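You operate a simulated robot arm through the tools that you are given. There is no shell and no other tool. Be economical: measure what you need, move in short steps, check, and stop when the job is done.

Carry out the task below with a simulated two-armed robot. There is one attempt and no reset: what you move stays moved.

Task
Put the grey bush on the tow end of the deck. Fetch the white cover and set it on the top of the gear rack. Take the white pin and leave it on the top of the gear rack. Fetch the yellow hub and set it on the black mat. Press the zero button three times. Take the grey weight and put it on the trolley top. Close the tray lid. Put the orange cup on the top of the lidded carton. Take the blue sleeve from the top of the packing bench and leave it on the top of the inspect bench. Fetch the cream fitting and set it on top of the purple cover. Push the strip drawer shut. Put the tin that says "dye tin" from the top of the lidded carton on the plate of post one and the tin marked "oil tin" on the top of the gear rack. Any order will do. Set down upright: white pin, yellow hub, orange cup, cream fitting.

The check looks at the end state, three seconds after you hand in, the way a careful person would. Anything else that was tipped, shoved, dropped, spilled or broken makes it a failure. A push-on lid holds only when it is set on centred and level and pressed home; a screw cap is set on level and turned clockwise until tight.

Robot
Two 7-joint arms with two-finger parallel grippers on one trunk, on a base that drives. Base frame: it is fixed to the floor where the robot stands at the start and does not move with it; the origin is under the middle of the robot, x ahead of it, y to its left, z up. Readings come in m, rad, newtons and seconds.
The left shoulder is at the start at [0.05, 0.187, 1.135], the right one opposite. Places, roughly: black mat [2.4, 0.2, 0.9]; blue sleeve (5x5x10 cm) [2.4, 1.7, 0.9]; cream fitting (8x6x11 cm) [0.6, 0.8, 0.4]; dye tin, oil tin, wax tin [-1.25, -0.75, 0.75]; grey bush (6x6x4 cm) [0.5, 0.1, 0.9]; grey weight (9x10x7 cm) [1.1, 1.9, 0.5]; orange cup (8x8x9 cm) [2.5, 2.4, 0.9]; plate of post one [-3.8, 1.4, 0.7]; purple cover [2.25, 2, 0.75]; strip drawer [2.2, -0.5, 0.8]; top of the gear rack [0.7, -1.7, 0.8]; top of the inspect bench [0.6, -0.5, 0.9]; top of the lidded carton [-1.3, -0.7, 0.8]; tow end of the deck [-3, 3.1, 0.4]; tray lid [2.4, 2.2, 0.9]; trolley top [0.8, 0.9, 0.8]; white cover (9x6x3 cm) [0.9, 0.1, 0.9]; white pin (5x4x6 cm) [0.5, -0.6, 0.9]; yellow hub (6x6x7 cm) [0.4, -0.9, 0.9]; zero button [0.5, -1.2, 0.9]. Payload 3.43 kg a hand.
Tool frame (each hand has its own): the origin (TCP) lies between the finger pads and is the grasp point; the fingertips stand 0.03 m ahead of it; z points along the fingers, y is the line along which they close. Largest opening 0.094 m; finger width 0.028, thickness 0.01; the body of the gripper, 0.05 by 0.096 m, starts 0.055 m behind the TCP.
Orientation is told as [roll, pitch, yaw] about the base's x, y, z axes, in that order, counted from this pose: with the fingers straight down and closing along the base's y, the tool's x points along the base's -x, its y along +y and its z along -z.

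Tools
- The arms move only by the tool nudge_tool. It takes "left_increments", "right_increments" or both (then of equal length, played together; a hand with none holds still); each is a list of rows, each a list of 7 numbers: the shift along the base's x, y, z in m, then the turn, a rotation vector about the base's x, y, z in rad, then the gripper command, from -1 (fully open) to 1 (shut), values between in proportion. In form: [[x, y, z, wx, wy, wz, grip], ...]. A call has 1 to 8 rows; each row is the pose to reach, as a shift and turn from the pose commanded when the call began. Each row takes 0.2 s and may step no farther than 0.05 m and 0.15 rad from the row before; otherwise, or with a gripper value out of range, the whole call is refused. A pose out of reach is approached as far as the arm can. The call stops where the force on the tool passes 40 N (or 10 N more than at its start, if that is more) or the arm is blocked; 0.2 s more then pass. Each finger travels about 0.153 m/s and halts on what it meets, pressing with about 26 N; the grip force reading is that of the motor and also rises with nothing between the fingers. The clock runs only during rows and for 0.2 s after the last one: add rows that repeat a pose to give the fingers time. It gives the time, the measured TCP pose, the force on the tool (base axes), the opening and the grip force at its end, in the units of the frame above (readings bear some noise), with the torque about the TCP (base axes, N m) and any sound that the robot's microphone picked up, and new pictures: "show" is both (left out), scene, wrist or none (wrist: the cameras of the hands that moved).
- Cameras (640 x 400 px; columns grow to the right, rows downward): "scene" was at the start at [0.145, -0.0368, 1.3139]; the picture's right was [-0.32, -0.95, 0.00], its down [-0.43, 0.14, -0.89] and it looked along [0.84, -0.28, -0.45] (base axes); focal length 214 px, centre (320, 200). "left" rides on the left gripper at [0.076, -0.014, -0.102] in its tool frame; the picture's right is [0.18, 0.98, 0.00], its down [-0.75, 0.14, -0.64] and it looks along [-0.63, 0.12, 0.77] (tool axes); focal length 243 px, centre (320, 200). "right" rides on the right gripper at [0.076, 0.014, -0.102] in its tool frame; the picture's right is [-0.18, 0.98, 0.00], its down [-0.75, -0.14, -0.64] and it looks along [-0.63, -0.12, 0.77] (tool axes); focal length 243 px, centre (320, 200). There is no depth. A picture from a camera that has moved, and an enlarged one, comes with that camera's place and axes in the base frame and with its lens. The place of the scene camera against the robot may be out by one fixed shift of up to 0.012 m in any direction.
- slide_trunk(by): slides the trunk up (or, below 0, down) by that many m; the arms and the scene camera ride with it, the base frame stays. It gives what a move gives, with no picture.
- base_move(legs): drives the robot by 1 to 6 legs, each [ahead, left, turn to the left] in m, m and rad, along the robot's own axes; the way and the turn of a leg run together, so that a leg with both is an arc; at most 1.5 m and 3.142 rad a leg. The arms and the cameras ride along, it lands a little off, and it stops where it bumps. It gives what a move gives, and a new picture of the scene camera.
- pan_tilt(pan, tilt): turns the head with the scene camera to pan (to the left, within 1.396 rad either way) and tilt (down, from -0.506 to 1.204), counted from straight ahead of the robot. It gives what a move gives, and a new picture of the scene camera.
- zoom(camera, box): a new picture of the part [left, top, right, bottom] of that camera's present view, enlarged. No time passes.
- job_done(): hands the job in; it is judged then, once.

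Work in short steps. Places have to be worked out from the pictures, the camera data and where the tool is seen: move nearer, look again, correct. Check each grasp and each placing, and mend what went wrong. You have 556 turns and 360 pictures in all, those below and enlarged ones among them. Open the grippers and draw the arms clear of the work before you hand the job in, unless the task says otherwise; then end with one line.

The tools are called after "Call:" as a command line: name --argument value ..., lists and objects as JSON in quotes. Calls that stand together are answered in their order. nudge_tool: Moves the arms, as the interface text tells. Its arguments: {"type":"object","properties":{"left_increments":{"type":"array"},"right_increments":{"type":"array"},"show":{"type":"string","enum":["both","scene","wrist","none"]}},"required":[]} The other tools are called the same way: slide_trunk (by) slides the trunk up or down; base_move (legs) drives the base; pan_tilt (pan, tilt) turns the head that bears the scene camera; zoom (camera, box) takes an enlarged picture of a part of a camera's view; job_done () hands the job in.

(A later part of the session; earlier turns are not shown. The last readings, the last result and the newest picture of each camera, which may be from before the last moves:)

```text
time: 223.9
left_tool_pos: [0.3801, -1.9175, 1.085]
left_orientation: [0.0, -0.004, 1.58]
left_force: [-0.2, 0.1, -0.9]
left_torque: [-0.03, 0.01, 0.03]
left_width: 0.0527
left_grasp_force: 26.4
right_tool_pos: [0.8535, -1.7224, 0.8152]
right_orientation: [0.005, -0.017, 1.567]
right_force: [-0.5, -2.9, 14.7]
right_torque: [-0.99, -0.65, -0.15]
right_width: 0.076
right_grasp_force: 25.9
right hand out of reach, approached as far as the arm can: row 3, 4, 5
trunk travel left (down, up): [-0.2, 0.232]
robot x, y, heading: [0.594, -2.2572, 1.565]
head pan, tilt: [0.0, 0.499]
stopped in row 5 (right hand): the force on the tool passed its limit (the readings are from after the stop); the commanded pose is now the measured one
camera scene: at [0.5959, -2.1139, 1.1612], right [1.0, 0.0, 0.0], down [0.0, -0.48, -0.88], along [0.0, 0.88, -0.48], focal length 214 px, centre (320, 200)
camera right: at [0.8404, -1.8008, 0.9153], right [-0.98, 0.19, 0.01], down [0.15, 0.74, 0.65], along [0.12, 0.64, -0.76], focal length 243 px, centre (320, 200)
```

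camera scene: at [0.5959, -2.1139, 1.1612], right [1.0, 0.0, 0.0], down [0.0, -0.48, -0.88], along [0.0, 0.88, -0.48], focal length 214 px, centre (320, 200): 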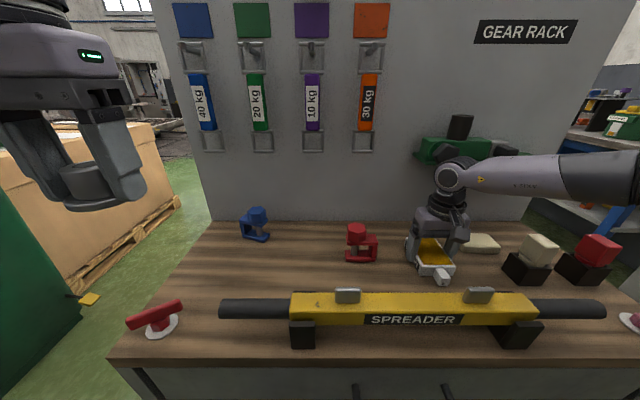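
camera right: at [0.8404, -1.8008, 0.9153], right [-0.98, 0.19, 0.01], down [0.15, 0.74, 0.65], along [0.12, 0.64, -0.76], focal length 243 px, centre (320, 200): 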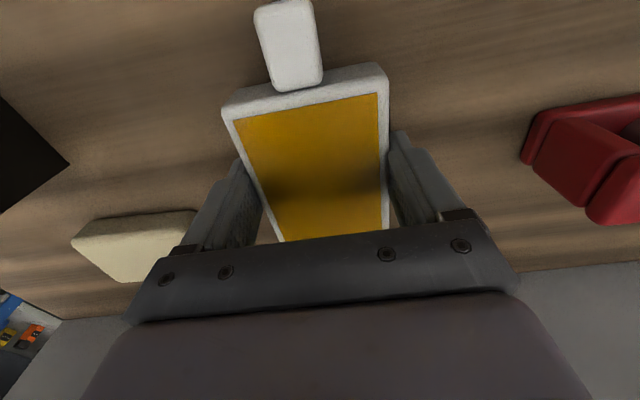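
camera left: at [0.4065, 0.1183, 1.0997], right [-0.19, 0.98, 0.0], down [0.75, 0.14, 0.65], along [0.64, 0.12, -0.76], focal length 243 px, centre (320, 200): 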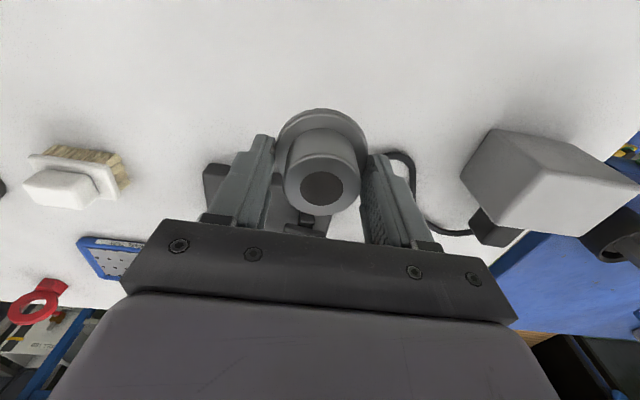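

Tin touches the rack. I ease, open a little, and lift.

Call:
nudge_tool --right_increments '[[0, 0, 0.003, 0, 0, 0, 0.5], [0, 0, 0.003, 0, 0, 0, -0.85], [0, 0, 0.003, 0, 0, 0, -0.85], [0, 0, 0.003, 0, 0, 0, -0.85], [0, 0, 0.04, 0, 0, 0, -0.85], [0, -0.01, 0.085, 0, 0, 0, -0.85], [0, -0.03, 0.13, 0, 0, 0, -0.85]]' --show "both"

```text
time: 225.5
left_tool_pos: [0.3812, -1.9167, 1.0843]
left_orientation: [0.002, -0.002, 1.58]
left_force: [-0.2, 0.1, -1.0]
left_torque: [0.04, 0.02, -0.01]
left_width: 0.0525
left_grasp_force: 25.6
right_tool_pos: [0.8535, -1.7497, 0.9422]
right_orientation: [0.006, -0.014, 1.566]
right_force: [0.6, -0.9, -0.7]
right_torque: [-0.01, -0.02, -0.03]
right_width: 0.0871
right_grasp_force: 0.1
trunk travel left (down, up): [-0.2, 0.232]
robot x, y, heading: [0.5949, -2.2552, 1.57]
head pan, tilt: [0.0, 0.499]
camera scene: at [0.5964, -2.113, 1.1612], right [1.0, 0.0, 0.0], down [0.0, -0.48, -0.88], along [0.0, 0.88, -0.48], focal length 214 px, centre (320, 200)
camera right: at [0.8397, -1.8283, 1.0419], right [-0.98, 0.19, 0.01], down [0.15, 0.74, 0.65], along [0.12, 0.64, -0.76], focal length 243 px, centre (320, 200)
```

scene: 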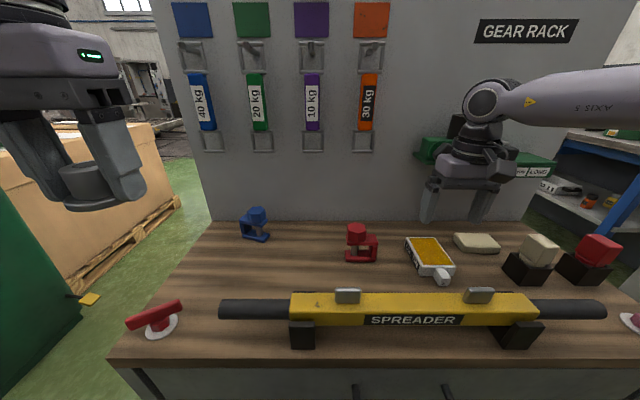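
right: 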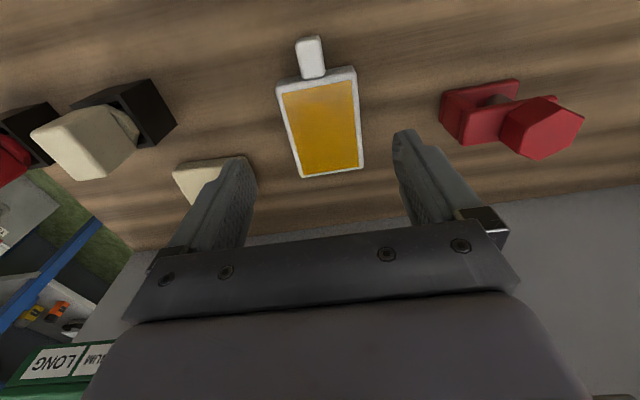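

Oil tin is set on the rack. Now I retract, raise the trunk, and drive back to the bench's west side for the zero button and white pin.

Call:
nudge_tool --left_increments '[[0, 0, 0, 0, 0, 0, 1], [0, 0, 0, 0, 0, 0, 1], [0, 0, 0, 0, 0, 0, 1], [0, 0, -0.03, 0, 0, 0, 1], [0, 0, -0.06, 0, 0, 0, 1]]' --right_increments '[[0.01, -0.04, 0.02, 0, 0, 0, -1], [0.02, -0.08, 0.03, 0, 0, 0, -1], [0.03, -0.12, 0.04, 0, 0.005, 0, -1], [0.04, -0.15, 0.05, 0, 0.01, 0, -1], [0.04, -0.17, 0.05, 0, 0.014, 0, -1]]' --show "none"

Call:
slide_trunk --by 0.15

Call:
base_move --legs '[[-0.17, 0, 0], [0, 0, 1.57], [0.83, 0, 0], [0, 0, -1.57]]'

```text
time: 226.7
left_tool_pos: [0.3804, -1.916, 1.0257]
left_orientation: [0.004, -0.002, 1.581]
left_force: [0.4, -0.2, -1.8]
left_torque: [-0.03, -0.03, 0.02]
left_width: 0.0527
left_grasp_force: 26.2
right_tool_pos: [0.8927, -1.9215, 0.9928]
right_orientation: [0.019, -0.014, 1.566]
right_force: [-0.3, 0.5, 0.6]
right_torque: [-0.02, -0.02, 0.02]
right_width: 0.0941
right_grasp_force: 0.1
trunk travel left (down, up): [-0.2, 0.232]
robot x, y, heading: [0.5968, -2.2537, 1.57]
head pan, tilt: [0.0, 0.499]
```

```text
time: 228.5
left_tool_pos: [0.3815, -1.9159, 1.1754]
left_orientation: [0.002, -0.004, 1.581]
left_force: [0.0, 0.0, -1.6]
left_torque: [0.0, 0.0, -0.02]
left_width: 0.0524
left_grasp_force: 25.9
right_tool_pos: [0.8928, -1.9212, 1.1433]
right_orientation: [0.019, -0.015, 1.567]
right_force: [0.2, -1.0, 0.6]
right_torque: [0.03, -0.03, 0.02]
right_width: 0.094
right_grasp_force: 0.0
trunk travel left (down, up): [-0.35, 0.082]
robot x, y, heading: [0.5941, -2.2522, 1.567]
head pan, tilt: [0.0, 0.499]
```

```text
time: 241.6
left_tool_pos: [-0.4277, -2.0742, 1.1748]
left_orientation: [0.0, -0.003, 1.549]
left_force: [-0.9, -0.3, -1.7]
left_torque: [0.0, 0.01, -0.03]
left_width: 0.0525
left_grasp_force: 26.2
right_tool_pos: [0.0845, -2.0969, 1.1429]
right_orientation: [0.021, -0.014, 1.534]
right_force: [-0.1, 0.0, 0.8]
right_torque: [-0.02, -0.06, 0.02]
right_width: 0.0939
right_grasp_force: 0.0
trunk travel left (down, up): [-0.35, 0.082]
robot x, y, heading: [-0.2225, -2.4225, 1.538]
head pan, tilt: [0.0, 0.499]
camera scene: at [-0.2174, -2.2785, 1.3112], right [1.0, -0.03, 0.0], down [-0.02, -0.48, -0.88], along [0.03, 0.88, -0.48], focal length 214 px, centre (320, 200)
```

scene: 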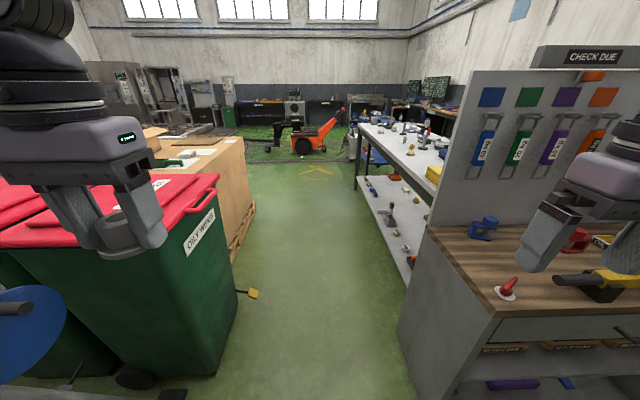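

Call:
base_move --legs '[[0, 0, 0.03], [1.45, 0, 0], [0, 0, -1.57]]'

Call:
pan_tilt --pan -0.2 --tilt 0.6

```text
time: 246.2
left_tool_pos: [-0.4359, -1.3222, 1.1848]
left_orientation: [-0.013, -0.039, 1.519]
left_force: [-0.3, 0.8, -1.2]
left_torque: [0.04, 0.01, -0.02]
left_width: 0.0525
left_grasp_force: 25.8
right_tool_pos: [0.0764, -1.3654, 1.1618]
right_orientation: [0.027, -0.074, 1.507]
right_force: [0.0, 0.2, -0.6]
right_torque: [0.0, 0.01, 0.01]
right_width: 0.0939
right_grasp_force: 0.0
trunk travel left (down, up): [-0.35, 0.082]
robot x, y, heading: [-0.2336, -1.6483, 1.513]
head pan, tilt: [0.0, 0.499]
stopped in leg 2: the robot was blocked; the commanded pose is now the measured one
camera scene: at [-0.234, -1.536, 1.3159], right [1.0, -0.06, 0.01], down [-0.02, -0.45, -0.89], along [0.06, 0.89, -0.45], focal length 214 px, centre (320, 200)
```

scene: 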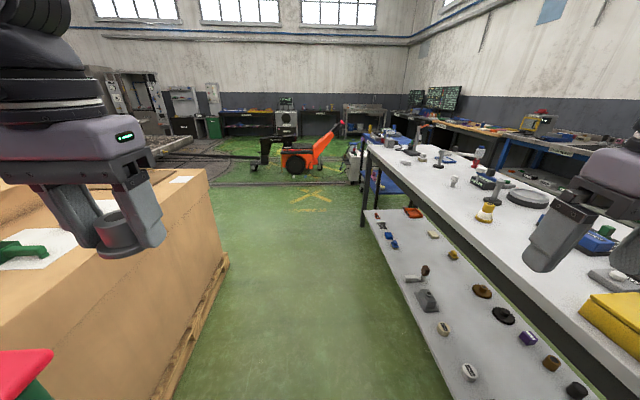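

```text
time: 246.9
left_tool_pos: [-0.4357, -1.3234, 1.1853]
left_orientation: [-0.013, -0.043, 1.517]
left_force: [0.2, 0.5, -1.7]
left_torque: [0.0, 0.0, 0.04]
left_width: 0.0528
left_grasp_force: 26.1
right_tool_pos: [0.0775, -1.3639, 1.162]
right_orientation: [0.023, -0.079, 1.511]
right_force: [0.2, -0.1, 0.1]
right_torque: [0.0, -0.02, -0.01]
right_width: 0.0939
right_grasp_force: 0.1
trunk travel left (down, up): [-0.35, 0.082]
robot x, y, heading: [-0.228, -1.642, 1.506]
head pan, tilt: [-0.201, 0.6]
camera scene: at [-0.2165, -1.5422, 1.3063], right [0.97, -0.26, 0.01], down [-0.13, -0.52, -0.85], along [0.22, 0.82, -0.53], focal length 214 px, centre (320, 200)
```

scene: 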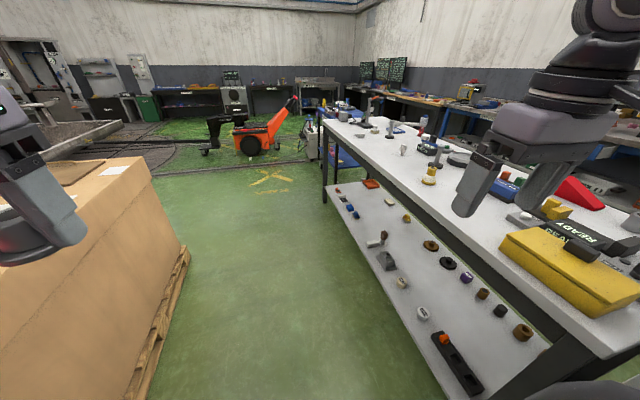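

I nudged the bin's foot pedal with the base corner (body tilted). I back off, move east a bit, and straighten.

Call:
base_move --legs '[[-0.12, 0, 0]]'

Call:
pan_tilt --pan 0.4 --tilt 0.9

```text
time: 248.1
left_tool_pos: [-0.433, -1.4111, 1.1765]
left_orientation: [0.001, -0.007, 1.529]
left_force: [0.0, -0.3, -2.4]
left_torque: [0.0, -0.04, -0.01]
left_width: 0.0523
left_grasp_force: 26.0
right_tool_pos: [0.0811, -1.4459, 1.1459]
right_orientation: [0.033, -0.032, 1.519]
right_force: [0.1, -0.1, -0.7]
right_torque: [-0.01, 0.0, 0.02]
right_width: 0.0939
right_grasp_force: 0.1
trunk travel left (down, up): [-0.35, 0.082]
robot x, y, heading: [-0.2359, -1.7581, 1.52]
head pan, tilt: [-0.201, 0.6]
camera scene: at [-0.2093, -1.624, 1.3023], right [0.97, -0.25, 0.0], down [-0.14, -0.55, -0.83], along [0.21, 0.8, -0.56], focal length 214 px, centre (320, 200)
```

scene: 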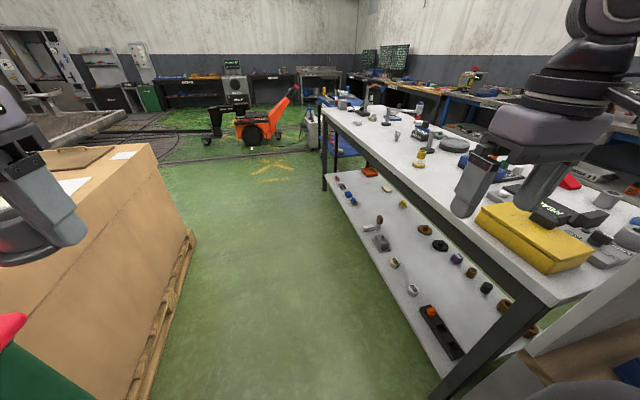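

```text
time: 249.1
left_tool_pos: [-0.4321, -1.4108, 1.1753]
left_orientation: [-0.001, -0.007, 1.53]
left_force: [0.2, -0.5, -1.2]
left_torque: [-0.03, -0.01, -0.02]
left_width: 0.0524
left_grasp_force: 26.3
right_tool_pos: [0.0812, -1.4465, 1.1452]
right_orientation: [0.034, -0.033, 1.519]
right_force: [0.6, -0.3, 0.4]
right_torque: [0.0, -0.02, 0.0]
right_width: 0.0941
right_grasp_force: 0.1
trunk travel left (down, up): [-0.35, 0.082]
robot x, y, heading: [-0.2334, -1.761, 1.517]
head pan, tilt: [0.4, 0.901]
camera scene: at [-0.2566, -1.638, 1.2774], right [0.94, 0.34, 0.0], down [0.27, -0.74, -0.62], along [-0.21, 0.58, -0.78], focal length 214 px, centre (320, 200)
```

scene: 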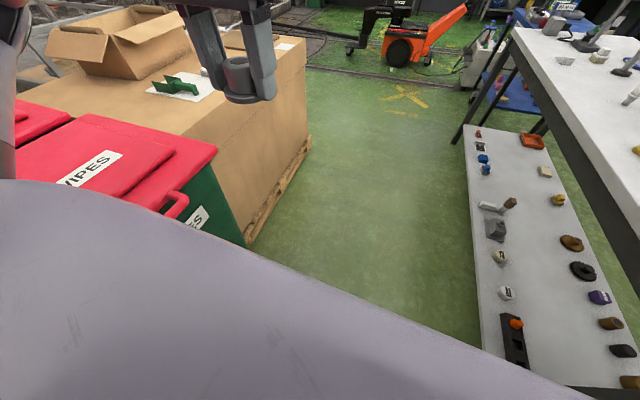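

Call:
base_move --legs '[[0, 0, 0.05], [0, -0.075, 0]]'

Call:
base_move --legs '[[0.75, 0, 0]]'

```text
time: 250.7
left_tool_pos: [-0.3937, -1.4281, 1.1756]
left_orientation: [-0.011, -0.014, 1.58]
left_force: [-0.1, -0.4, -1.0]
left_torque: [0.0, -0.05, -0.02]
left_width: 0.0528
left_grasp_force: 25.9
right_tool_pos: [0.1156, -1.4442, 1.1486]
right_orientation: [0.0, -0.033, 1.598]
right_force: [-1.1, -0.8, 0.3]
right_torque: [0.01, 0.02, 0.01]
right_width: 0.0941
right_grasp_force: 0.2
trunk travel left (down, up): [-0.35, 0.082]
robot x, y, heading: [-0.1688, -1.7623, 1.571]
head pan, tilt: [0.4, 0.901]
stopped in leg 2: the robot was blocked; the commanded pose is now the measured one
camera scene: at [-0.2078, -1.6474, 1.278], right [0.92, 0.39, 0.01], down [0.31, -0.72, -0.62], along [-0.23, 0.58, -0.78], focal length 214 px, centre (320, 200)
```

scene: 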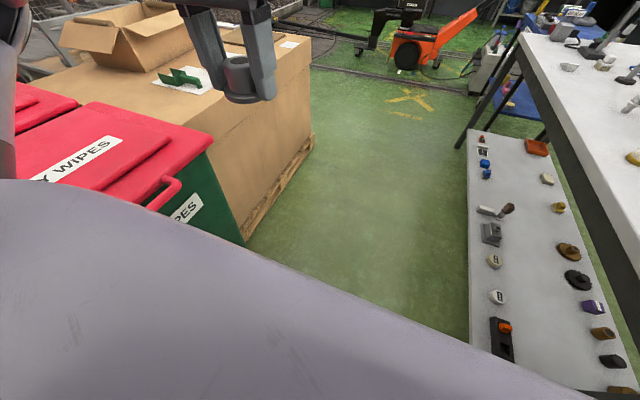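

```text
time: 251.5
left_tool_pos: [-0.3929, -1.4262, 1.177]
left_orientation: [-0.006, -0.016, 1.576]
left_force: [0.6, 0.3, -1.2]
left_torque: [-0.03, 0.01, 0.01]
left_width: 0.0524
left_grasp_force: 26.3
right_tool_pos: [0.1149, -1.4454, 1.149]
right_orientation: [-0.003, -0.038, 1.602]
right_force: [-0.2, 0.4, 0.9]
right_torque: [-0.01, 0.01, -0.01]
right_width: 0.0939
right_grasp_force: 0.1
trunk travel left (down, up): [-0.35, 0.082]
robot x, y, heading: [-0.1688, -1.7579, 1.565]
head pan, tilt: [0.4, 0.901]
stopped in leg 1: the robot was blocked; the commanded pose is now the measured one
camera scene: at [-0.2063, -1.6447, 1.2781], right [0.92, 0.38, 0.01], down [0.31, -0.72, -0.62], along [-0.23, 0.58, -0.78], focal length 214 px, centre (320, 200)
```

scene: 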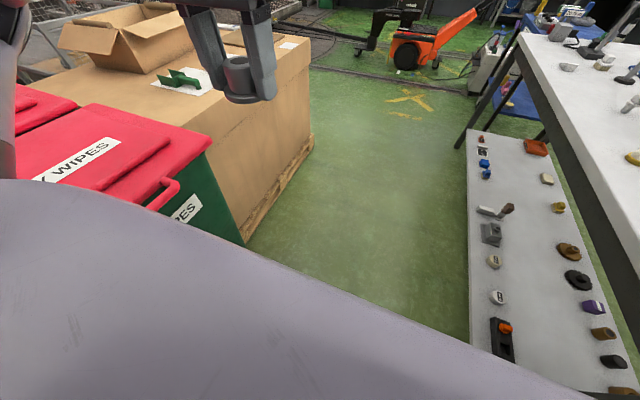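

Call:
base_move --legs '[[0, 0.03, 0], [0.3, 0, 0]]'

```text
time: 253.3
left_tool_pos: [-0.4199, -1.3097, 1.1823]
left_orientation: [-0.022, -0.042, 1.507]
left_force: [-0.5, 0.4, -0.2]
left_torque: [0.01, 0.01, -0.01]
left_width: 0.053
left_grasp_force: 26.2
right_tool_pos: [0.0809, -1.3702, 1.175]
right_orientation: [-0.03, -0.122, 1.557]
right_force: [0.2, -0.1, -0.6]
right_torque: [0.0, 0.01, 0.0]
right_width: 0.094
right_grasp_force: 0.1
trunk travel left (down, up): [-0.35, 0.082]
robot x, y, heading: [-0.21, -1.639, 1.496]
head pan, tilt: [0.4, 0.901]
stopped in leg 2: the robot was blocked; the commanded pose is now the measured one
camera scene: at [-0.2513, -1.5438, 1.2803], right [0.95, 0.32, 0.03], down [0.27, -0.72, -0.64], along [-0.18, 0.61, -0.77], focal length 214 px, centre (320, 200)
```

scene: 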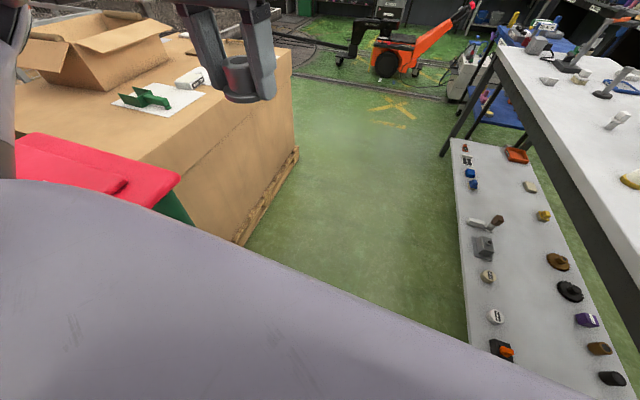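

Blocked again by something low at the front-left. I back out and look at the floor there before retrying.

Call:
base_move --legs '[[-0.7, 0, 0.06]]'

Call:
pan_tilt --pan 0.25 --tilt 0.55

```text
time: 257.1
left_tool_pos: [-0.4445, -1.9836, 1.1766]
left_orientation: [0.0, -0.009, 1.569]
left_force: [-0.3, 0.4, -0.5]
left_torque: [0.0, 0.01, 0.01]
left_width: 0.0526
left_grasp_force: 25.9
right_tool_pos: [0.0618, -2.0102, 1.156]
right_orientation: [0.0, -0.076, 1.605]
right_force: [0.2, 0.7, 0.5]
right_torque: [-0.02, -0.02, 0.0]
right_width: 0.0941
right_grasp_force: 0.1
trunk travel left (down, up): [-0.35, 0.082]
robot x, y, heading: [-0.2318, -2.3232, 1.559]
head pan, tilt: [0.4, 0.901]
camera scene: at [-0.2596, -2.2033, 1.2774], right [0.93, 0.38, 0.0], down [0.3, -0.73, -0.62], along [-0.23, 0.58, -0.78], focal length 214 px, centre (320, 200)
```

scene: 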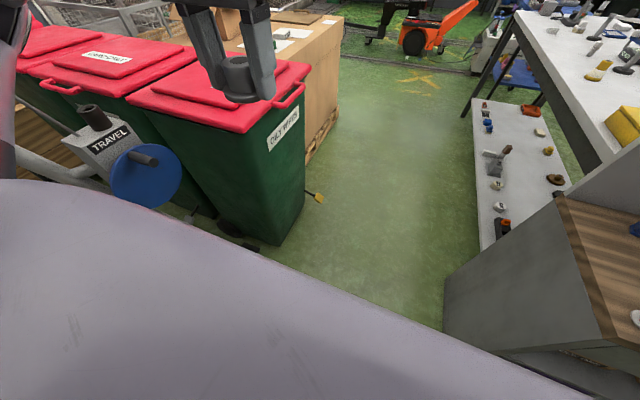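

```text
time: 257.9
left_tool_pos: [-0.4448, -1.9817, 1.1774]
left_orientation: [0.0, -0.007, 1.57]
left_force: [-0.1, 0.1, -1.8]
left_torque: [0.04, -0.01, -0.01]
left_width: 0.0528
left_grasp_force: 26.1
right_tool_pos: [0.0621, -2.0115, 1.1568]
right_orientation: [0.0, -0.077, 1.606]
right_force: [0.3, 0.2, 1.2]
right_torque: [0.01, 0.03, 0.0]
right_width: 0.0943
right_grasp_force: 0.0
trunk travel left (down, up): [-0.35, 0.082]
robot x, y, heading: [-0.2307, -2.3247, 1.559]
head pan, tilt: [0.25, 0.55]
camera scene: at [-0.2522, -2.1857, 1.3066], right [0.97, 0.23, 0.0], down [0.12, -0.51, -0.85], along [-0.2, 0.83, -0.52], focal length 214 px, centre (320, 200)
```

scene: 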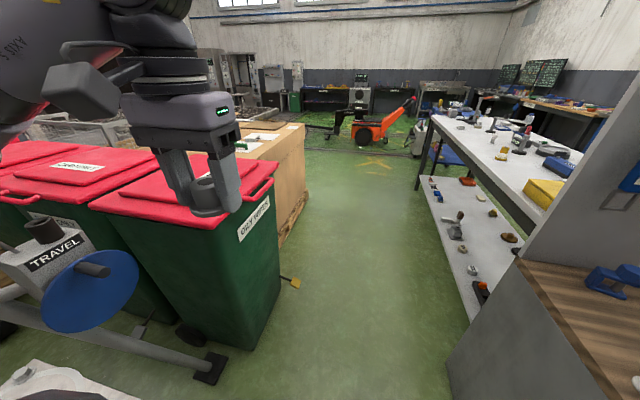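

Judging by the tilt, it was my right elbow catching the rack's back panel, not the floor. Passing while facing south worked before, so I turn around and reverse through.

Call:
base_move --legs '[[-0.1, 0, 0], [0, 0, -3.14]]'

Call:
base_move --legs '[[-0.6, 0, 0]]'

```text
time: 266.5
left_tool_pos: [-0.035, -2.772, 1.177]
left_orientation: [0.0, -0.01, -1.614]
left_force: [0.3, -0.7, -1.6]
left_torque: [0.0, 0.02, -0.01]
left_width: 0.0527
left_grasp_force: 25.7
right_tool_pos: [-0.5398, -2.725, 1.1553]
right_orientation: [0.0, -0.075, -1.577]
right_force: [0.1, -0.3, 0.5]
right_torque: [-0.05, -0.03, -0.03]
right_width: 0.094
right_grasp_force: 0.0
trunk travel left (down, up): [-0.35, 0.082]
robot x, y, heading: [-0.2374, -2.4233, -1.626]
head pan, tilt: [0.25, 0.55]
camera scene: at [-0.2189, -2.5777, 1.3066], right [-0.98, -0.19, 0.0], down [-0.1, 0.51, -0.85], along [0.17, -0.84, -0.52], focal length 214 px, centre (320, 200)
```

scene: 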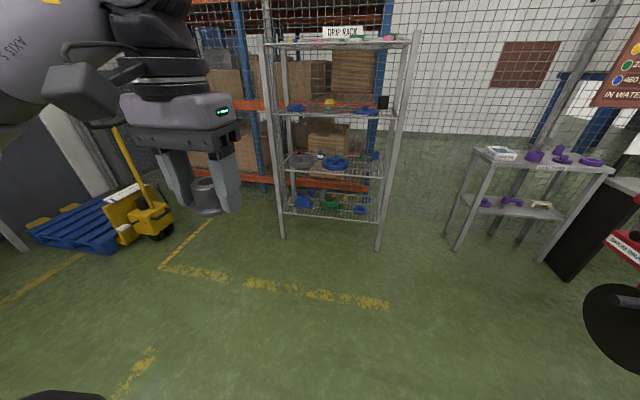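

```text
time: 269.9
left_tool_pos: [-0.0018, -2.1809, 1.1776]
left_orientation: [-0.001, -0.009, -1.61]
left_force: [0.0, 0.6, -0.8]
left_torque: [0.0, 0.01, -0.01]
left_width: 0.0529
left_grasp_force: 26.5
right_tool_pos: [-0.5074, -2.1341, 1.1559]
right_orientation: [-0.001, -0.076, -1.574]
right_force: [0.2, -0.5, 0.1]
right_torque: [-0.02, 0.0, -0.02]
right_width: 0.0941
right_grasp_force: 0.0
trunk travel left (down, up): [-0.35, 0.082]
robot x, y, heading: [-0.2012, -1.8337, -1.621]
head pan, tilt: [0.25, 0.55]
camera scene: at [-0.1871, -1.9864, 1.3067], right [-0.98, -0.2, 0.0], down [-0.1, 0.51, -0.85], along [0.17, -0.84, -0.52], focal length 214 px, centre (320, 200)
```

scene: 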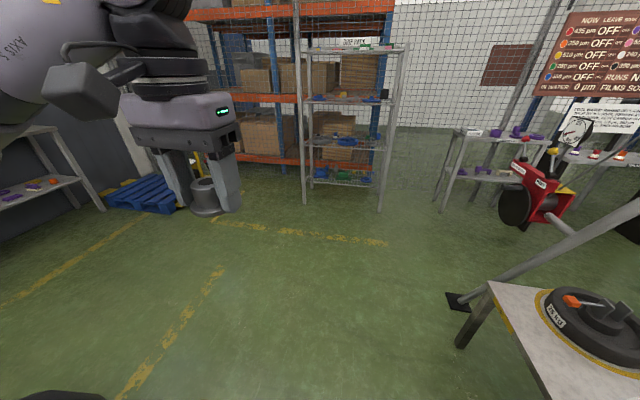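

Call:
base_move --legs '[[0, -0.03, 0.05], [-0.45, 0, 0]]'

Call:
base_move --legs '[[-0.55, 0, 0]]'

```text
time: 273.1
left_tool_pos: [-0.0137, -1.7191, 1.1753]
left_orientation: [-0.001, -0.009, -1.558]
left_force: [0.8, 0.2, -0.9]
left_torque: [0.0, -0.01, 0.01]
left_width: 0.0528
left_grasp_force: 26.0
right_tool_pos: [-0.5213, -1.6987, 1.1566]
right_orientation: [-0.001, -0.076, -1.521]
right_force: [-0.9, -0.4, -0.9]
right_torque: [0.02, 0.0, 0.0]
right_width: 0.0939
right_grasp_force: 0.2
trunk travel left (down, up): [-0.35, 0.082]
robot x, y, heading: [-0.2298, -1.3792, -1.568]
head pan, tilt: [0.25, 0.55]
camera scene: at [-0.2101, -1.5336, 1.3067], right [-0.97, -0.25, 0.0], down [-0.13, 0.51, -0.85], along [0.21, -0.83, -0.52], focal length 214 px, centre (320, 200)
```

scene: 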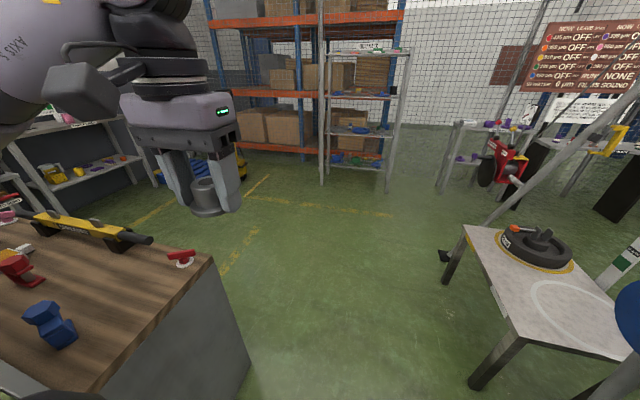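

```text
time: 276.2
left_tool_pos: [-0.0158, -1.1657, 1.1767]
left_orientation: [-0.001, -0.008, -1.563]
left_force: [0.7, -0.4, -1.5]
left_torque: [-0.02, 0.03, -0.02]
left_width: 0.0524
left_grasp_force: 26.6
right_tool_pos: [-0.5222, -1.1442, 1.1564]
right_orientation: [0.001, -0.076, -1.528]
right_force: [0.9, 0.4, 1.0]
right_torque: [-0.01, 0.0, -0.01]
right_width: 0.0942
right_grasp_force: 0.1
trunk travel left (down, up): [-0.35, 0.082]
robot x, y, heading: [-0.2306, -0.8273, -1.577]
head pan, tilt: [0.25, 0.55]
camera scene: at [-0.21, -0.9803, 1.3067], right [-0.97, -0.24, 0.0], down [-0.13, 0.51, -0.85], along [0.21, -0.83, -0.52], focal length 214 px, centre (320, 200)
```

scene: 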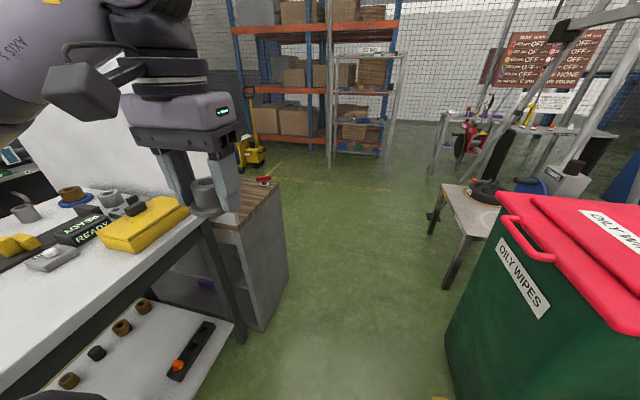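

Through. Now I turn to face the bench.

Call:
base_move --legs '[[0, 0, 1.575], [0.17, 0, 0]]'

Call:
pan_tilt --pan -0.35 --tilt 0.55

```text
time: 281.5
left_tool_pos: [0.2749, -0.6139, 1.1764]
left_orientation: [0.001, -0.01, 0.005]
left_force: [0.3, 0.0, -1.3]
left_torque: [-0.03, 0.04, -0.02]
left_width: 0.0526
left_grasp_force: 26.2
right_tool_pos: [0.251, -1.1212, 1.156]
right_orientation: [0.0, -0.074, 0.042]
right_force: [0.1, 0.7, 0.1]
right_torque: [0.02, 0.05, 0.01]
right_width: 0.0941
right_grasp_force: 0.2
trunk travel left (down, up): [-0.35, 0.082]
robot x, y, heading: [-0.0649, -0.8249, -0.006]
head pan, tilt: [0.25, 0.55]
camera scene: at [0.0814, -0.8151, 1.3065], right [0.24, -0.97, 0.0], down [-0.51, -0.13, -0.85], along [0.83, 0.2, -0.52], focal length 214 px, centre (320, 200)
```

scene: 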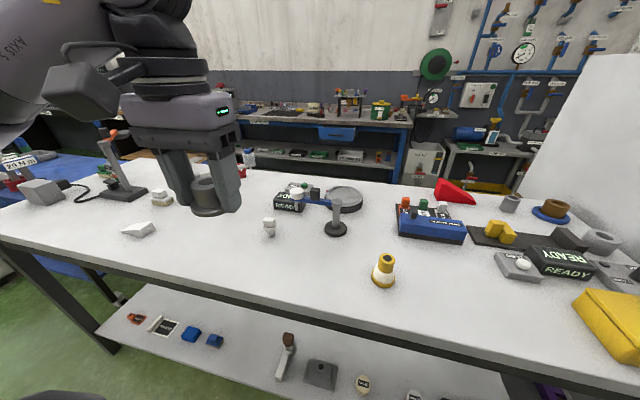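

```text
time: 282.5
left_tool_pos: [0.2746, -0.6135, 1.1768]
left_orientation: [0.001, -0.009, 0.003]
left_force: [-0.4, -1.0, -0.3]
left_torque: [0.0, 0.03, -0.04]
left_width: 0.0527
left_grasp_force: 26.3
right_tool_pos: [0.2505, -1.1196, 1.1558]
right_orientation: [-0.001, -0.076, 0.043]
right_force: [0.7, 0.1, 0.8]
right_torque: [-0.01, -0.05, 0.0]
right_width: 0.0939
right_grasp_force: 0.0
trunk travel left (down, up): [-0.35, 0.082]
robot x, y, heading: [-0.0656, -0.831, -0.009]
head pan, tilt: [-0.351, 0.55]
camera scene: at [0.0776, -0.8681, 1.3066], right [-0.35, -0.94, 0.0], down [-0.49, 0.18, -0.85], along [0.8, -0.3, -0.52], focal length 214 px, centre (320, 200)
```

scene: 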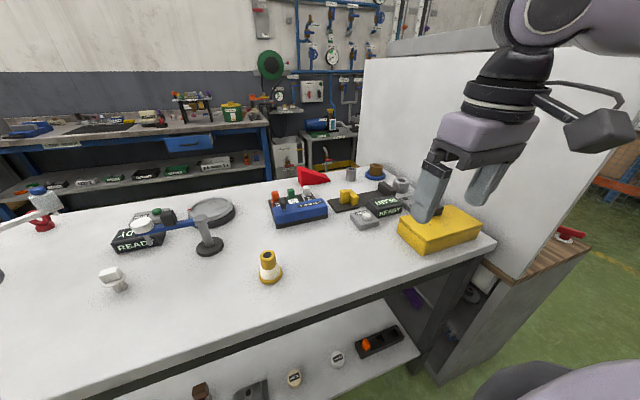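

Zooming to identify the zero button.

Call:
zoom --camera "scene" --box '[320, 150, 480, 250]'

Call:
zoom --camera "scene" --box '[80, 180, 320, 320]'

```text
4.00 times, centred on (400, 200) of scene
camera zoom: at [0.0776, -0.8681, 1.3066], right [-0.35, -0.94, 0.0], down [-0.49, 0.18, -0.85], along [0.8, -0.3, -0.52], focal length 858 px, centre (0, 200)
```

zoom: 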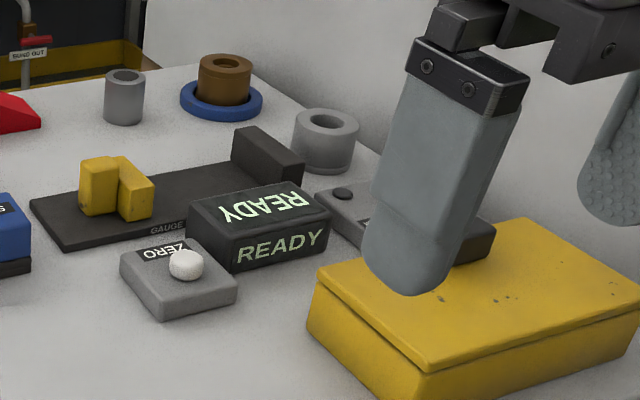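

```text
2.67 times, centred on (200, 250) of scene
camera zoom: at [0.0776, -0.8681, 1.3066], right [-0.35, -0.94, 0.0], down [-0.49, 0.18, -0.85], along [0.8, -0.3, -0.52], focal length 572 px, centre (640, 67)
```

zoom: 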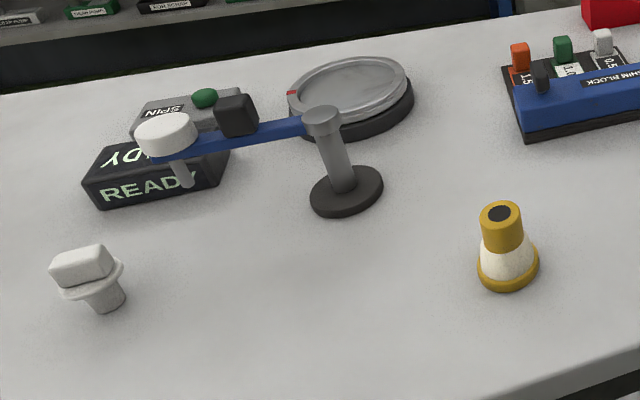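

The zero button is at about (0.557, -1.21, top ≈ 0.90). I move the base right a little and bring the closed right fingers, slightly tilted forward, above it.

Call:
base_move --legs '[[0.03, -0.11, 0]]'

Call:
nudge_tool --right_increments '[[0.03, 0.0, -0.02, 0, -0.1, 0, 0], [0.06, 0.0, -0.04, 0, -0.2, 0, 1], [0.09, 0.0, -0.06, 0, -0.3, 0, 1], [0.12, 0.0, -0.08, 0, -0.35, 0, 1], [0.16, 0.0, -0.1, 0, -0.35, 0, 1], [0.2, 0.0, -0.12, 0, -0.35, 0, 1], [0.24, 0.0, -0.14, 0, -0.35, 0, 1]]' --show "both"

```text
time: 283.7
left_tool_pos: [0.3041, -0.723, 1.1771]
left_orientation: [-0.001, -0.008, 0.008]
left_force: [-0.7, 0.6, -1.8]
left_torque: [-0.02, 0.02, 0.01]
left_width: 0.0527
left_grasp_force: 26.2
right_tool_pos: [0.2798, -1.2279, 1.1566]
right_orientation: [0.0, -0.076, 0.043]
right_force: [0.2, -0.2, -0.1]
right_torque: [0.04, 0.04, -0.04]
right_width: 0.0941
right_grasp_force: 0.0
trunk travel left (down, up): [-0.35, 0.082]
robot x, y, heading: [-0.0357, -0.9402, 0.0]
head pan, tilt: [-0.351, 0.55]
camera scene: at [0.1065, -0.9769, 1.3066], right [-0.35, -0.94, 0.0], down [-0.49, 0.18, -0.85], along [0.8, -0.3, -0.52], focal length 214 px, centre (320, 200)
```

scene: 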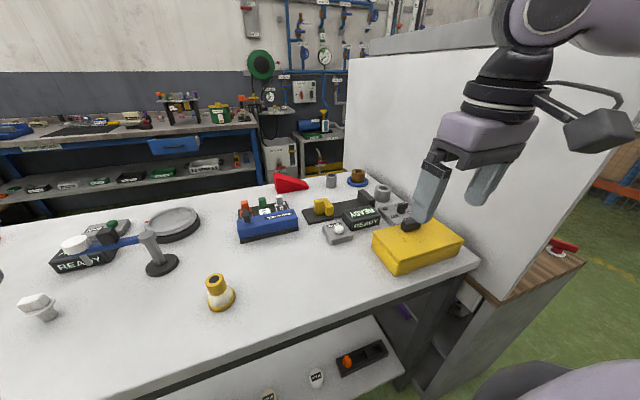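

```text
time: 285.3
left_tool_pos: [0.3029, -0.7199, 1.1767]
left_orientation: [0.0, -0.01, 0.008]
left_force: [0.4, 0.5, -1.8]
left_torque: [0.04, 0.0, -0.01]
left_width: 0.0524
left_grasp_force: 25.9
right_tool_pos: [0.5216, -1.2279, 1.0145]
right_orientation: [-0.018, -0.426, 0.049]
right_force: [0.1, 0.1, -0.1]
right_torque: [-0.01, -0.01, 0.0]
right_width: 0.0001
right_grasp_force: 26.4
trunk travel left (down, up): [-0.35, 0.082]
robot x, y, heading: [-0.0385, -0.9393, -0.005]
head pan, tilt: [-0.351, 0.55]
camera scene: at [0.107, -0.976, 1.3065], right [-0.35, -0.94, 0.0], down [-0.49, 0.18, -0.85], along [0.8, -0.3, -0.52], focal length 214 px, centre (320, 200)
camera right: at [0.4094, -1.2182, 1.0758], right [0.13, 0.99, 0.06], down [0.43, -0.11, 0.9], along [0.9, -0.09, -0.44], focal length 243 px, centre (320, 200)
```

scene: 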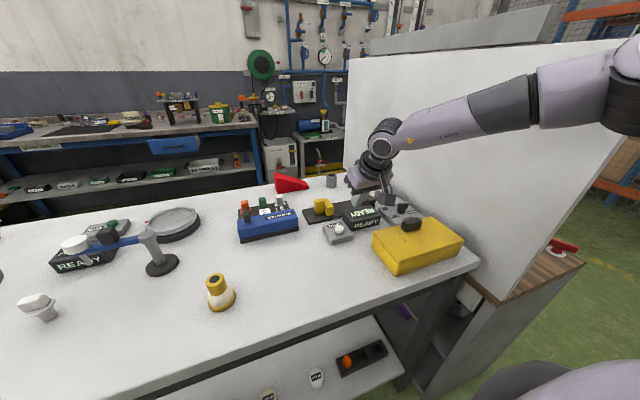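
right: 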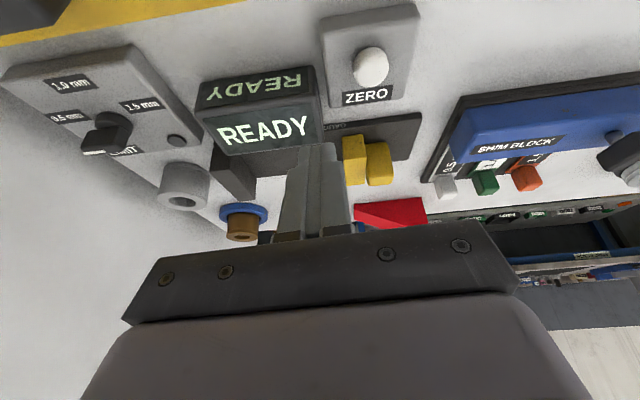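

The wrist view puts the button at about (0.536, -1.187). I line the fingertips up above it.

Call:
nudge_tool --right_increments '[[0.003, 0.04, -0.0, 0, 0, 0, 1], [0.003, 0.04, -0.035, 0, 0, 0, 1]]' --show "wrist"

```text
time: 285.9
left_tool_pos: [0.3023, -0.7222, 1.1767]
left_orientation: [0.0, -0.01, 0.007]
left_force: [-0.1, -0.1, -1.2]
left_torque: [-0.01, -0.03, 0.01]
left_width: 0.0525
left_grasp_force: 25.7
right_tool_pos: [0.5232, -1.1879, 0.9802]
right_orientation: [-0.015, -0.425, 0.047]
right_force: [-0.1, -0.3, -0.3]
right_torque: [0.0, 0.01, 0.01]
right_width: 0.0
right_grasp_force: 26.0
trunk travel left (down, up): [-0.35, 0.082]
robot x, y, heading: [-0.0348, -0.9383, -0.003]
head pan, tilt: [-0.351, 0.55]
camera right: at [0.4114, -1.1772, 1.0406], right [0.13, 0.99, 0.06], down [0.43, -0.11, 0.9], along [0.9, -0.09, -0.44], focal length 243 px, centre (320, 200)
```

right: 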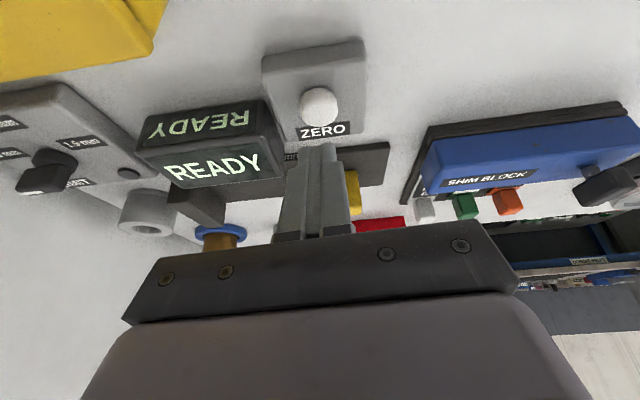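

Triangulated: button top (0.540, -1.186, 0.903). First press.

Call:
nudge_tool --right_increments '[[0.004, 0.002, -0.035, 0, 0, 0, 1], [0.004, 0.002, -0.05, 0, 0, 0, 1], [0.004, 0.002, -0.056, 0, 0, 0, 1], [0.004, 0.002, -0.056, 0, 0, 0, 1]]' --show "wrist"

```text
time: 286.8
left_tool_pos: [0.2983, -0.7204, 1.1774]
left_orientation: [-0.002, -0.012, 0.007]
left_force: [0.2, -0.3, -2.0]
left_torque: [0.02, 0.02, -0.04]
left_width: 0.0524
left_grasp_force: 26.1
right_tool_pos: [0.5313, -1.1845, 0.9421]
right_orientation: [-0.011, -0.463, 0.044]
right_force: [-3.8, 0.1, 21.1]
right_torque: [0.03, 0.13, -0.12]
right_width: 0.0
right_grasp_force: 25.6
trunk travel left (down, up): [-0.35, 0.082]
robot x, y, heading: [-0.0382, -0.9395, -0.007]
head pan, tilt: [-0.351, 0.55]
heard: click
stopped in row 4 (right hand): the force on the tool passed its limit (the readings are from after the stop); the commanded pose is now the measured one
camera right: at [0.4177, -1.1751, 0.9988], right [0.12, 0.99, 0.07], down [0.39, -0.12, 0.91], along [0.91, -0.09, -0.4], focal length 243 px, centre (320, 200)
```

right: 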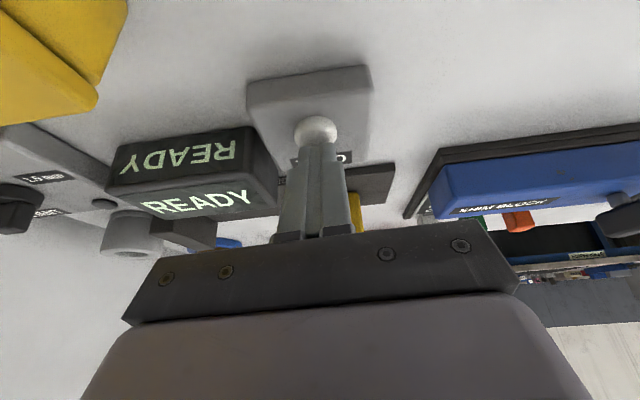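

Click heard: one press. I lift 3 cm and press again.

Call:
nudge_tool --right_increments '[[0, 0, 0.015, 0, 0, 0, 1], [0, 0, 0.03, 0, 0, 0, 1], [0, 0, 0.03, 0, 0, 0, 1]]' --show "none"

Call:
nudge_tool --right_increments '[[0, 0, -0.015, 0, 0, 0, 1], [0, 0, -0.028, 0, 0, 0, 1], [0, 0, -0.033, 0, 0, 0, 1]]' --show "wrist"

```text
time: 287.6
left_tool_pos: [0.3028, -0.7229, 1.1761]
left_orientation: [0.0, -0.01, 0.007]
left_force: [-0.3, 0.0, -0.9]
left_torque: [-0.02, 0.0, 0.0]
left_width: 0.0522
left_grasp_force: 25.8
right_tool_pos: [0.5328, -1.1869, 0.9633]
right_orientation: [-0.015, -0.442, 0.045]
right_force: [0.1, -0.1, -0.4]
right_torque: [-0.01, -0.01, -0.03]
right_width: 0.0004
right_grasp_force: 25.9
trunk travel left (down, up): [-0.35, 0.082]
robot x, y, heading: [-0.0365, -0.939, -0.006]
head pan, tilt: [-0.351, 0.55]
```

```text
time: 288.4
left_tool_pos: [0.2988, -0.7214, 1.1784]
left_orientation: [-0.001, -0.013, 0.004]
left_force: [0.1, -0.4, -1.4]
left_torque: [0.02, 0.02, 0.02]
left_width: 0.0529
left_grasp_force: 25.7
right_tool_pos: [0.5329, -1.1865, 0.9397]
right_orientation: [-0.013, -0.462, 0.045]
right_force: [-7.8, -7.4, 34.0]
right_torque: [-0.21, 0.19, 0.21]
right_width: 0.0
right_grasp_force: 26.2
trunk travel left (down, up): [-0.35, 0.082]
robot x, y, heading: [-0.0346, -0.9378, -0.007]
head pan, tilt: [-0.351, 0.55]
heard: click
camera right: at [0.4176, -1.1765, 0.9961], right [0.13, 0.99, 0.07], down [0.39, -0.11, 0.91], along [0.91, -0.09, -0.4], focal length 243 px, centre (320, 200)
```

right: 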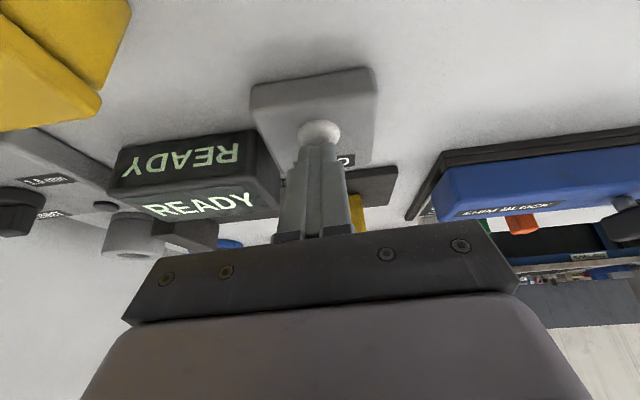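

Second click. Lift fully and press the third time.

Call:
nudge_tool --right_increments '[[0, 0, 0.015, 0, 0, 0, 1], [0, 0, 0.035, 0, 0, 0, 1], [0, 0, 0.035, 0, 0, 0, 1]]' --show "none"

Call:
nudge_tool --right_increments '[[0, 0, -0.015, 0, 0, 0, 1], [0, 0, -0.03, 0, 0, 0, 1], [0, 0, -0.035, 0, 0, 0, 1]]' --show "none"

Call:
nudge_tool --right_increments '[[0, 0, 0.02, 0, 0, 0, 1], [0, 0, 0.06, 0, 0, 0, 0], [-0.01, 0, 0.1, 0, 0.1, 0, -1], [-0.03, 0, 0.13, 0, 0.2, 0, -1], [-0.06, 0.02, 0.15, 0, 0.3, 0, -1], [-0.1, 0.04, 0.16, 0, 0.44, -0.04, -1]]' --show "scene"

```text
time: 289.2
left_tool_pos: [0.3034, -0.7228, 1.1769]
left_orientation: [0.0, -0.009, 0.007]
left_force: [0.1, 0.3, -1.1]
left_torque: [-0.04, 0.0, 0.02]
left_width: 0.0524
left_grasp_force: 25.7
right_tool_pos: [0.531, -1.1856, 0.9645]
right_orientation: [-0.016, -0.442, 0.047]
right_force: [0.0, -0.5, 0.4]
right_torque: [-0.01, 0.0, -0.04]
right_width: 0.0
right_grasp_force: 26.1
trunk travel left (down, up): [-0.35, 0.082]
robot x, y, heading: [-0.0358, -0.9377, -0.007]
head pan, tilt: [-0.351, 0.55]
```

```text
time: 290.0
left_tool_pos: [0.2993, -0.7207, 1.1785]
left_orientation: [-0.001, -0.014, 0.005]
left_force: [-0.3, 0.2, -1.6]
left_torque: [0.03, 0.0, 0.0]
left_width: 0.0527
left_grasp_force: 26.0
right_tool_pos: [0.532, -1.1854, 0.9386]
right_orientation: [-0.013, -0.46, 0.045]
right_force: [-7.9, -6.4, 34.6]
right_torque: [-0.17, 0.24, 0.2]
right_width: 0.0
right_grasp_force: 26.2
trunk travel left (down, up): [-0.35, 0.082]
robot x, y, heading: [-0.0357, -0.938, -0.005]
head pan, tilt: [-0.351, 0.55]
heard: click
```

```text
time: 291.4
left_tool_pos: [0.3023, -0.7211, 1.177]
left_orientation: [0.001, -0.009, 0.007]
left_force: [0.0, 0.6, -0.5]
left_torque: [0.01, -0.04, 0.02]
left_width: 0.0527
left_grasp_force: 25.8
right_tool_pos: [0.4313, -1.1438, 1.0937]
right_orientation: [-0.004, -0.004, 0.003]
right_force: [0.3, 0.8, -0.9]
right_torque: [0.03, -0.03, 0.01]
right_width: 0.0938
right_grasp_force: 0.0
trunk travel left (down, up): [-0.35, 0.082]
robot x, y, heading: [-0.0335, -0.9391, -0.002]
head pan, tilt: [-0.351, 0.55]
camera scene: at [0.1058, -0.9761, 1.3067], right [-0.35, -0.94, 0.0], down [-0.49, 0.18, -0.85], along [0.8, -0.3, -0.52], focal length 214 px, centre (320, 200)
```

scene: 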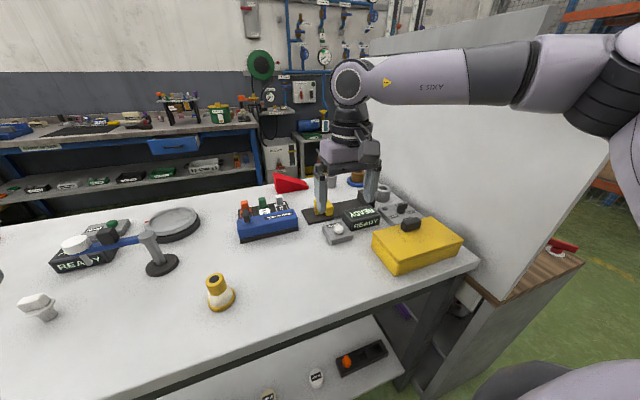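

Three clicks in total. Next the white pin at about (0.547, -0.53): I retract the hand a little and move left along the bench.

Call:
nudge_tool --right_increments '[[-0.04, 0, 0.03, 0, 0, 0, -1], [-0.08, 0, 0.05, 0, 0, 0, -1], [-0.11, 0, 0.06, 0, 0, 0, -1]]' --show "none"

Call:
base_move --legs '[[0, 0.63, 0]]'

```text
time: 292.2
left_tool_pos: [0.3009, -0.7205, 1.177]
left_orientation: [0.002, -0.01, 0.007]
left_force: [0.2, -0.2, -1.4]
left_torque: [0.01, -0.04, -0.02]
left_width: 0.0526
left_grasp_force: 26.1
right_tool_pos: [0.3205, -1.1456, 1.1527]
right_orientation: [-0.003, -0.004, 0.004]
right_force: [-0.7, 0.3, -0.2]
right_torque: [-0.01, -0.01, -0.02]
right_width: 0.0942
right_grasp_force: 0.0
trunk travel left (down, up): [-0.35, 0.082]
robot x, y, heading: [-0.0348, -0.9381, -0.0]
head pan, tilt: [-0.351, 0.55]
```

```text
time: 295.7
left_tool_pos: [0.2956, -0.0924, 1.1767]
left_orientation: [-0.002, -0.009, 0.026]
left_force: [-0.5, 0.3, -0.6]
left_torque: [0.01, 0.01, -0.01]
left_width: 0.0526
left_grasp_force: 26.3
right_tool_pos: [0.321, -0.5172, 1.1522]
right_orientation: [-0.004, -0.005, 0.023]
right_force: [-0.8, 0.0, 0.0]
right_torque: [0.0, -0.01, -0.03]
right_width: 0.094
right_grasp_force: 0.1
trunk travel left (down, up): [-0.35, 0.082]
robot x, y, heading: [-0.0418, -0.3158, 0.016]
head pan, tilt: [-0.351, 0.55]
camera scene: at [0.1036, -0.3506, 1.3067], right [-0.33, -0.94, 0.0], down [-0.49, 0.17, -0.85], along [0.8, -0.28, -0.52], focal length 214 px, centre (320, 200)
```

scene: 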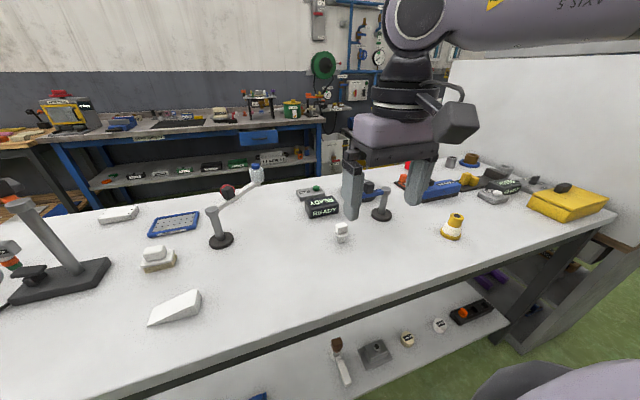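

Call:
nudge_tool --right_increments '[[0.04, -0.01, -0.02, 0, 0, -0.01, -1], [0.08, -0.02, -0.04, 0, 0, -0.02, -1], [0.12, -0.03, -0.06, 0, 0, -0.02, -1], [0.16, -0.035, -0.08, 0, 0, -0.02, -1]]' --show "both"

```text
time: 296.7
left_tool_pos: [0.2967, -0.0931, 1.176]
left_orientation: [0.0, -0.009, 0.029]
left_force: [-0.1, 0.7, -1.8]
left_torque: [0.0, 0.02, -0.01]
left_width: 0.0525
left_grasp_force: 26.7
right_tool_pos: [0.4843, -0.552, 1.0697]
right_orientation: [-0.003, -0.007, 0.0]
right_force: [0.6, -0.7, 0.7]
right_torque: [0.03, -0.01, -0.02]
right_width: 0.0937
right_grasp_force: 0.1
trunk travel left (down, up): [-0.35, 0.082]
robot x, y, heading: [-0.0397, -0.3151, 0.012]
head pan, tilt: [-0.351, 0.55]
camera scene: at [0.1046, -0.3512, 1.3065], right [-0.33, -0.94, 0.0], down [-0.49, 0.17, -0.85], along [0.8, -0.28, -0.52], focal length 214 px, centre (320, 200)
camera right: at [0.4076, -0.5374, 1.1712], right [0.18, 0.98, 0.0], down [0.75, -0.14, 0.65], along [0.64, -0.12, -0.76], focal length 243 px, centre (320, 200)
```

scene: 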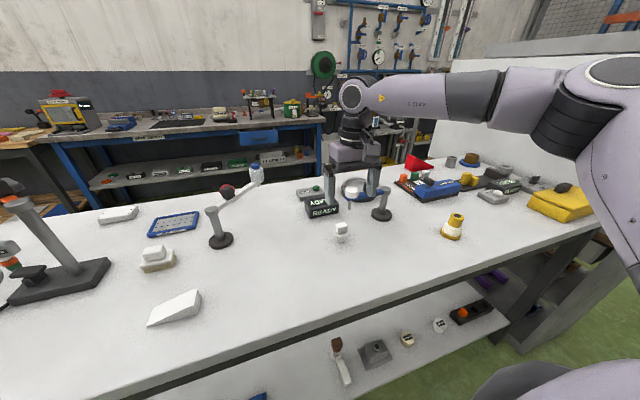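
right: 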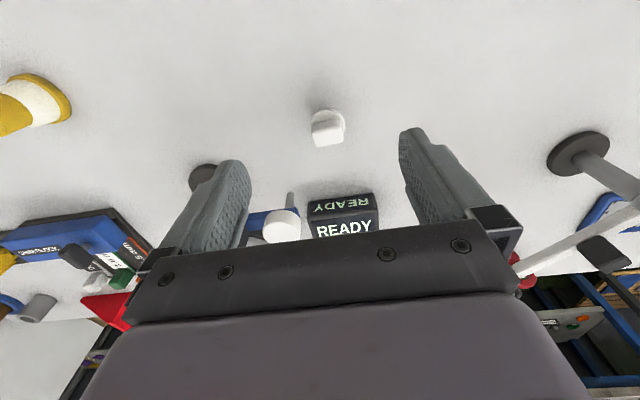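

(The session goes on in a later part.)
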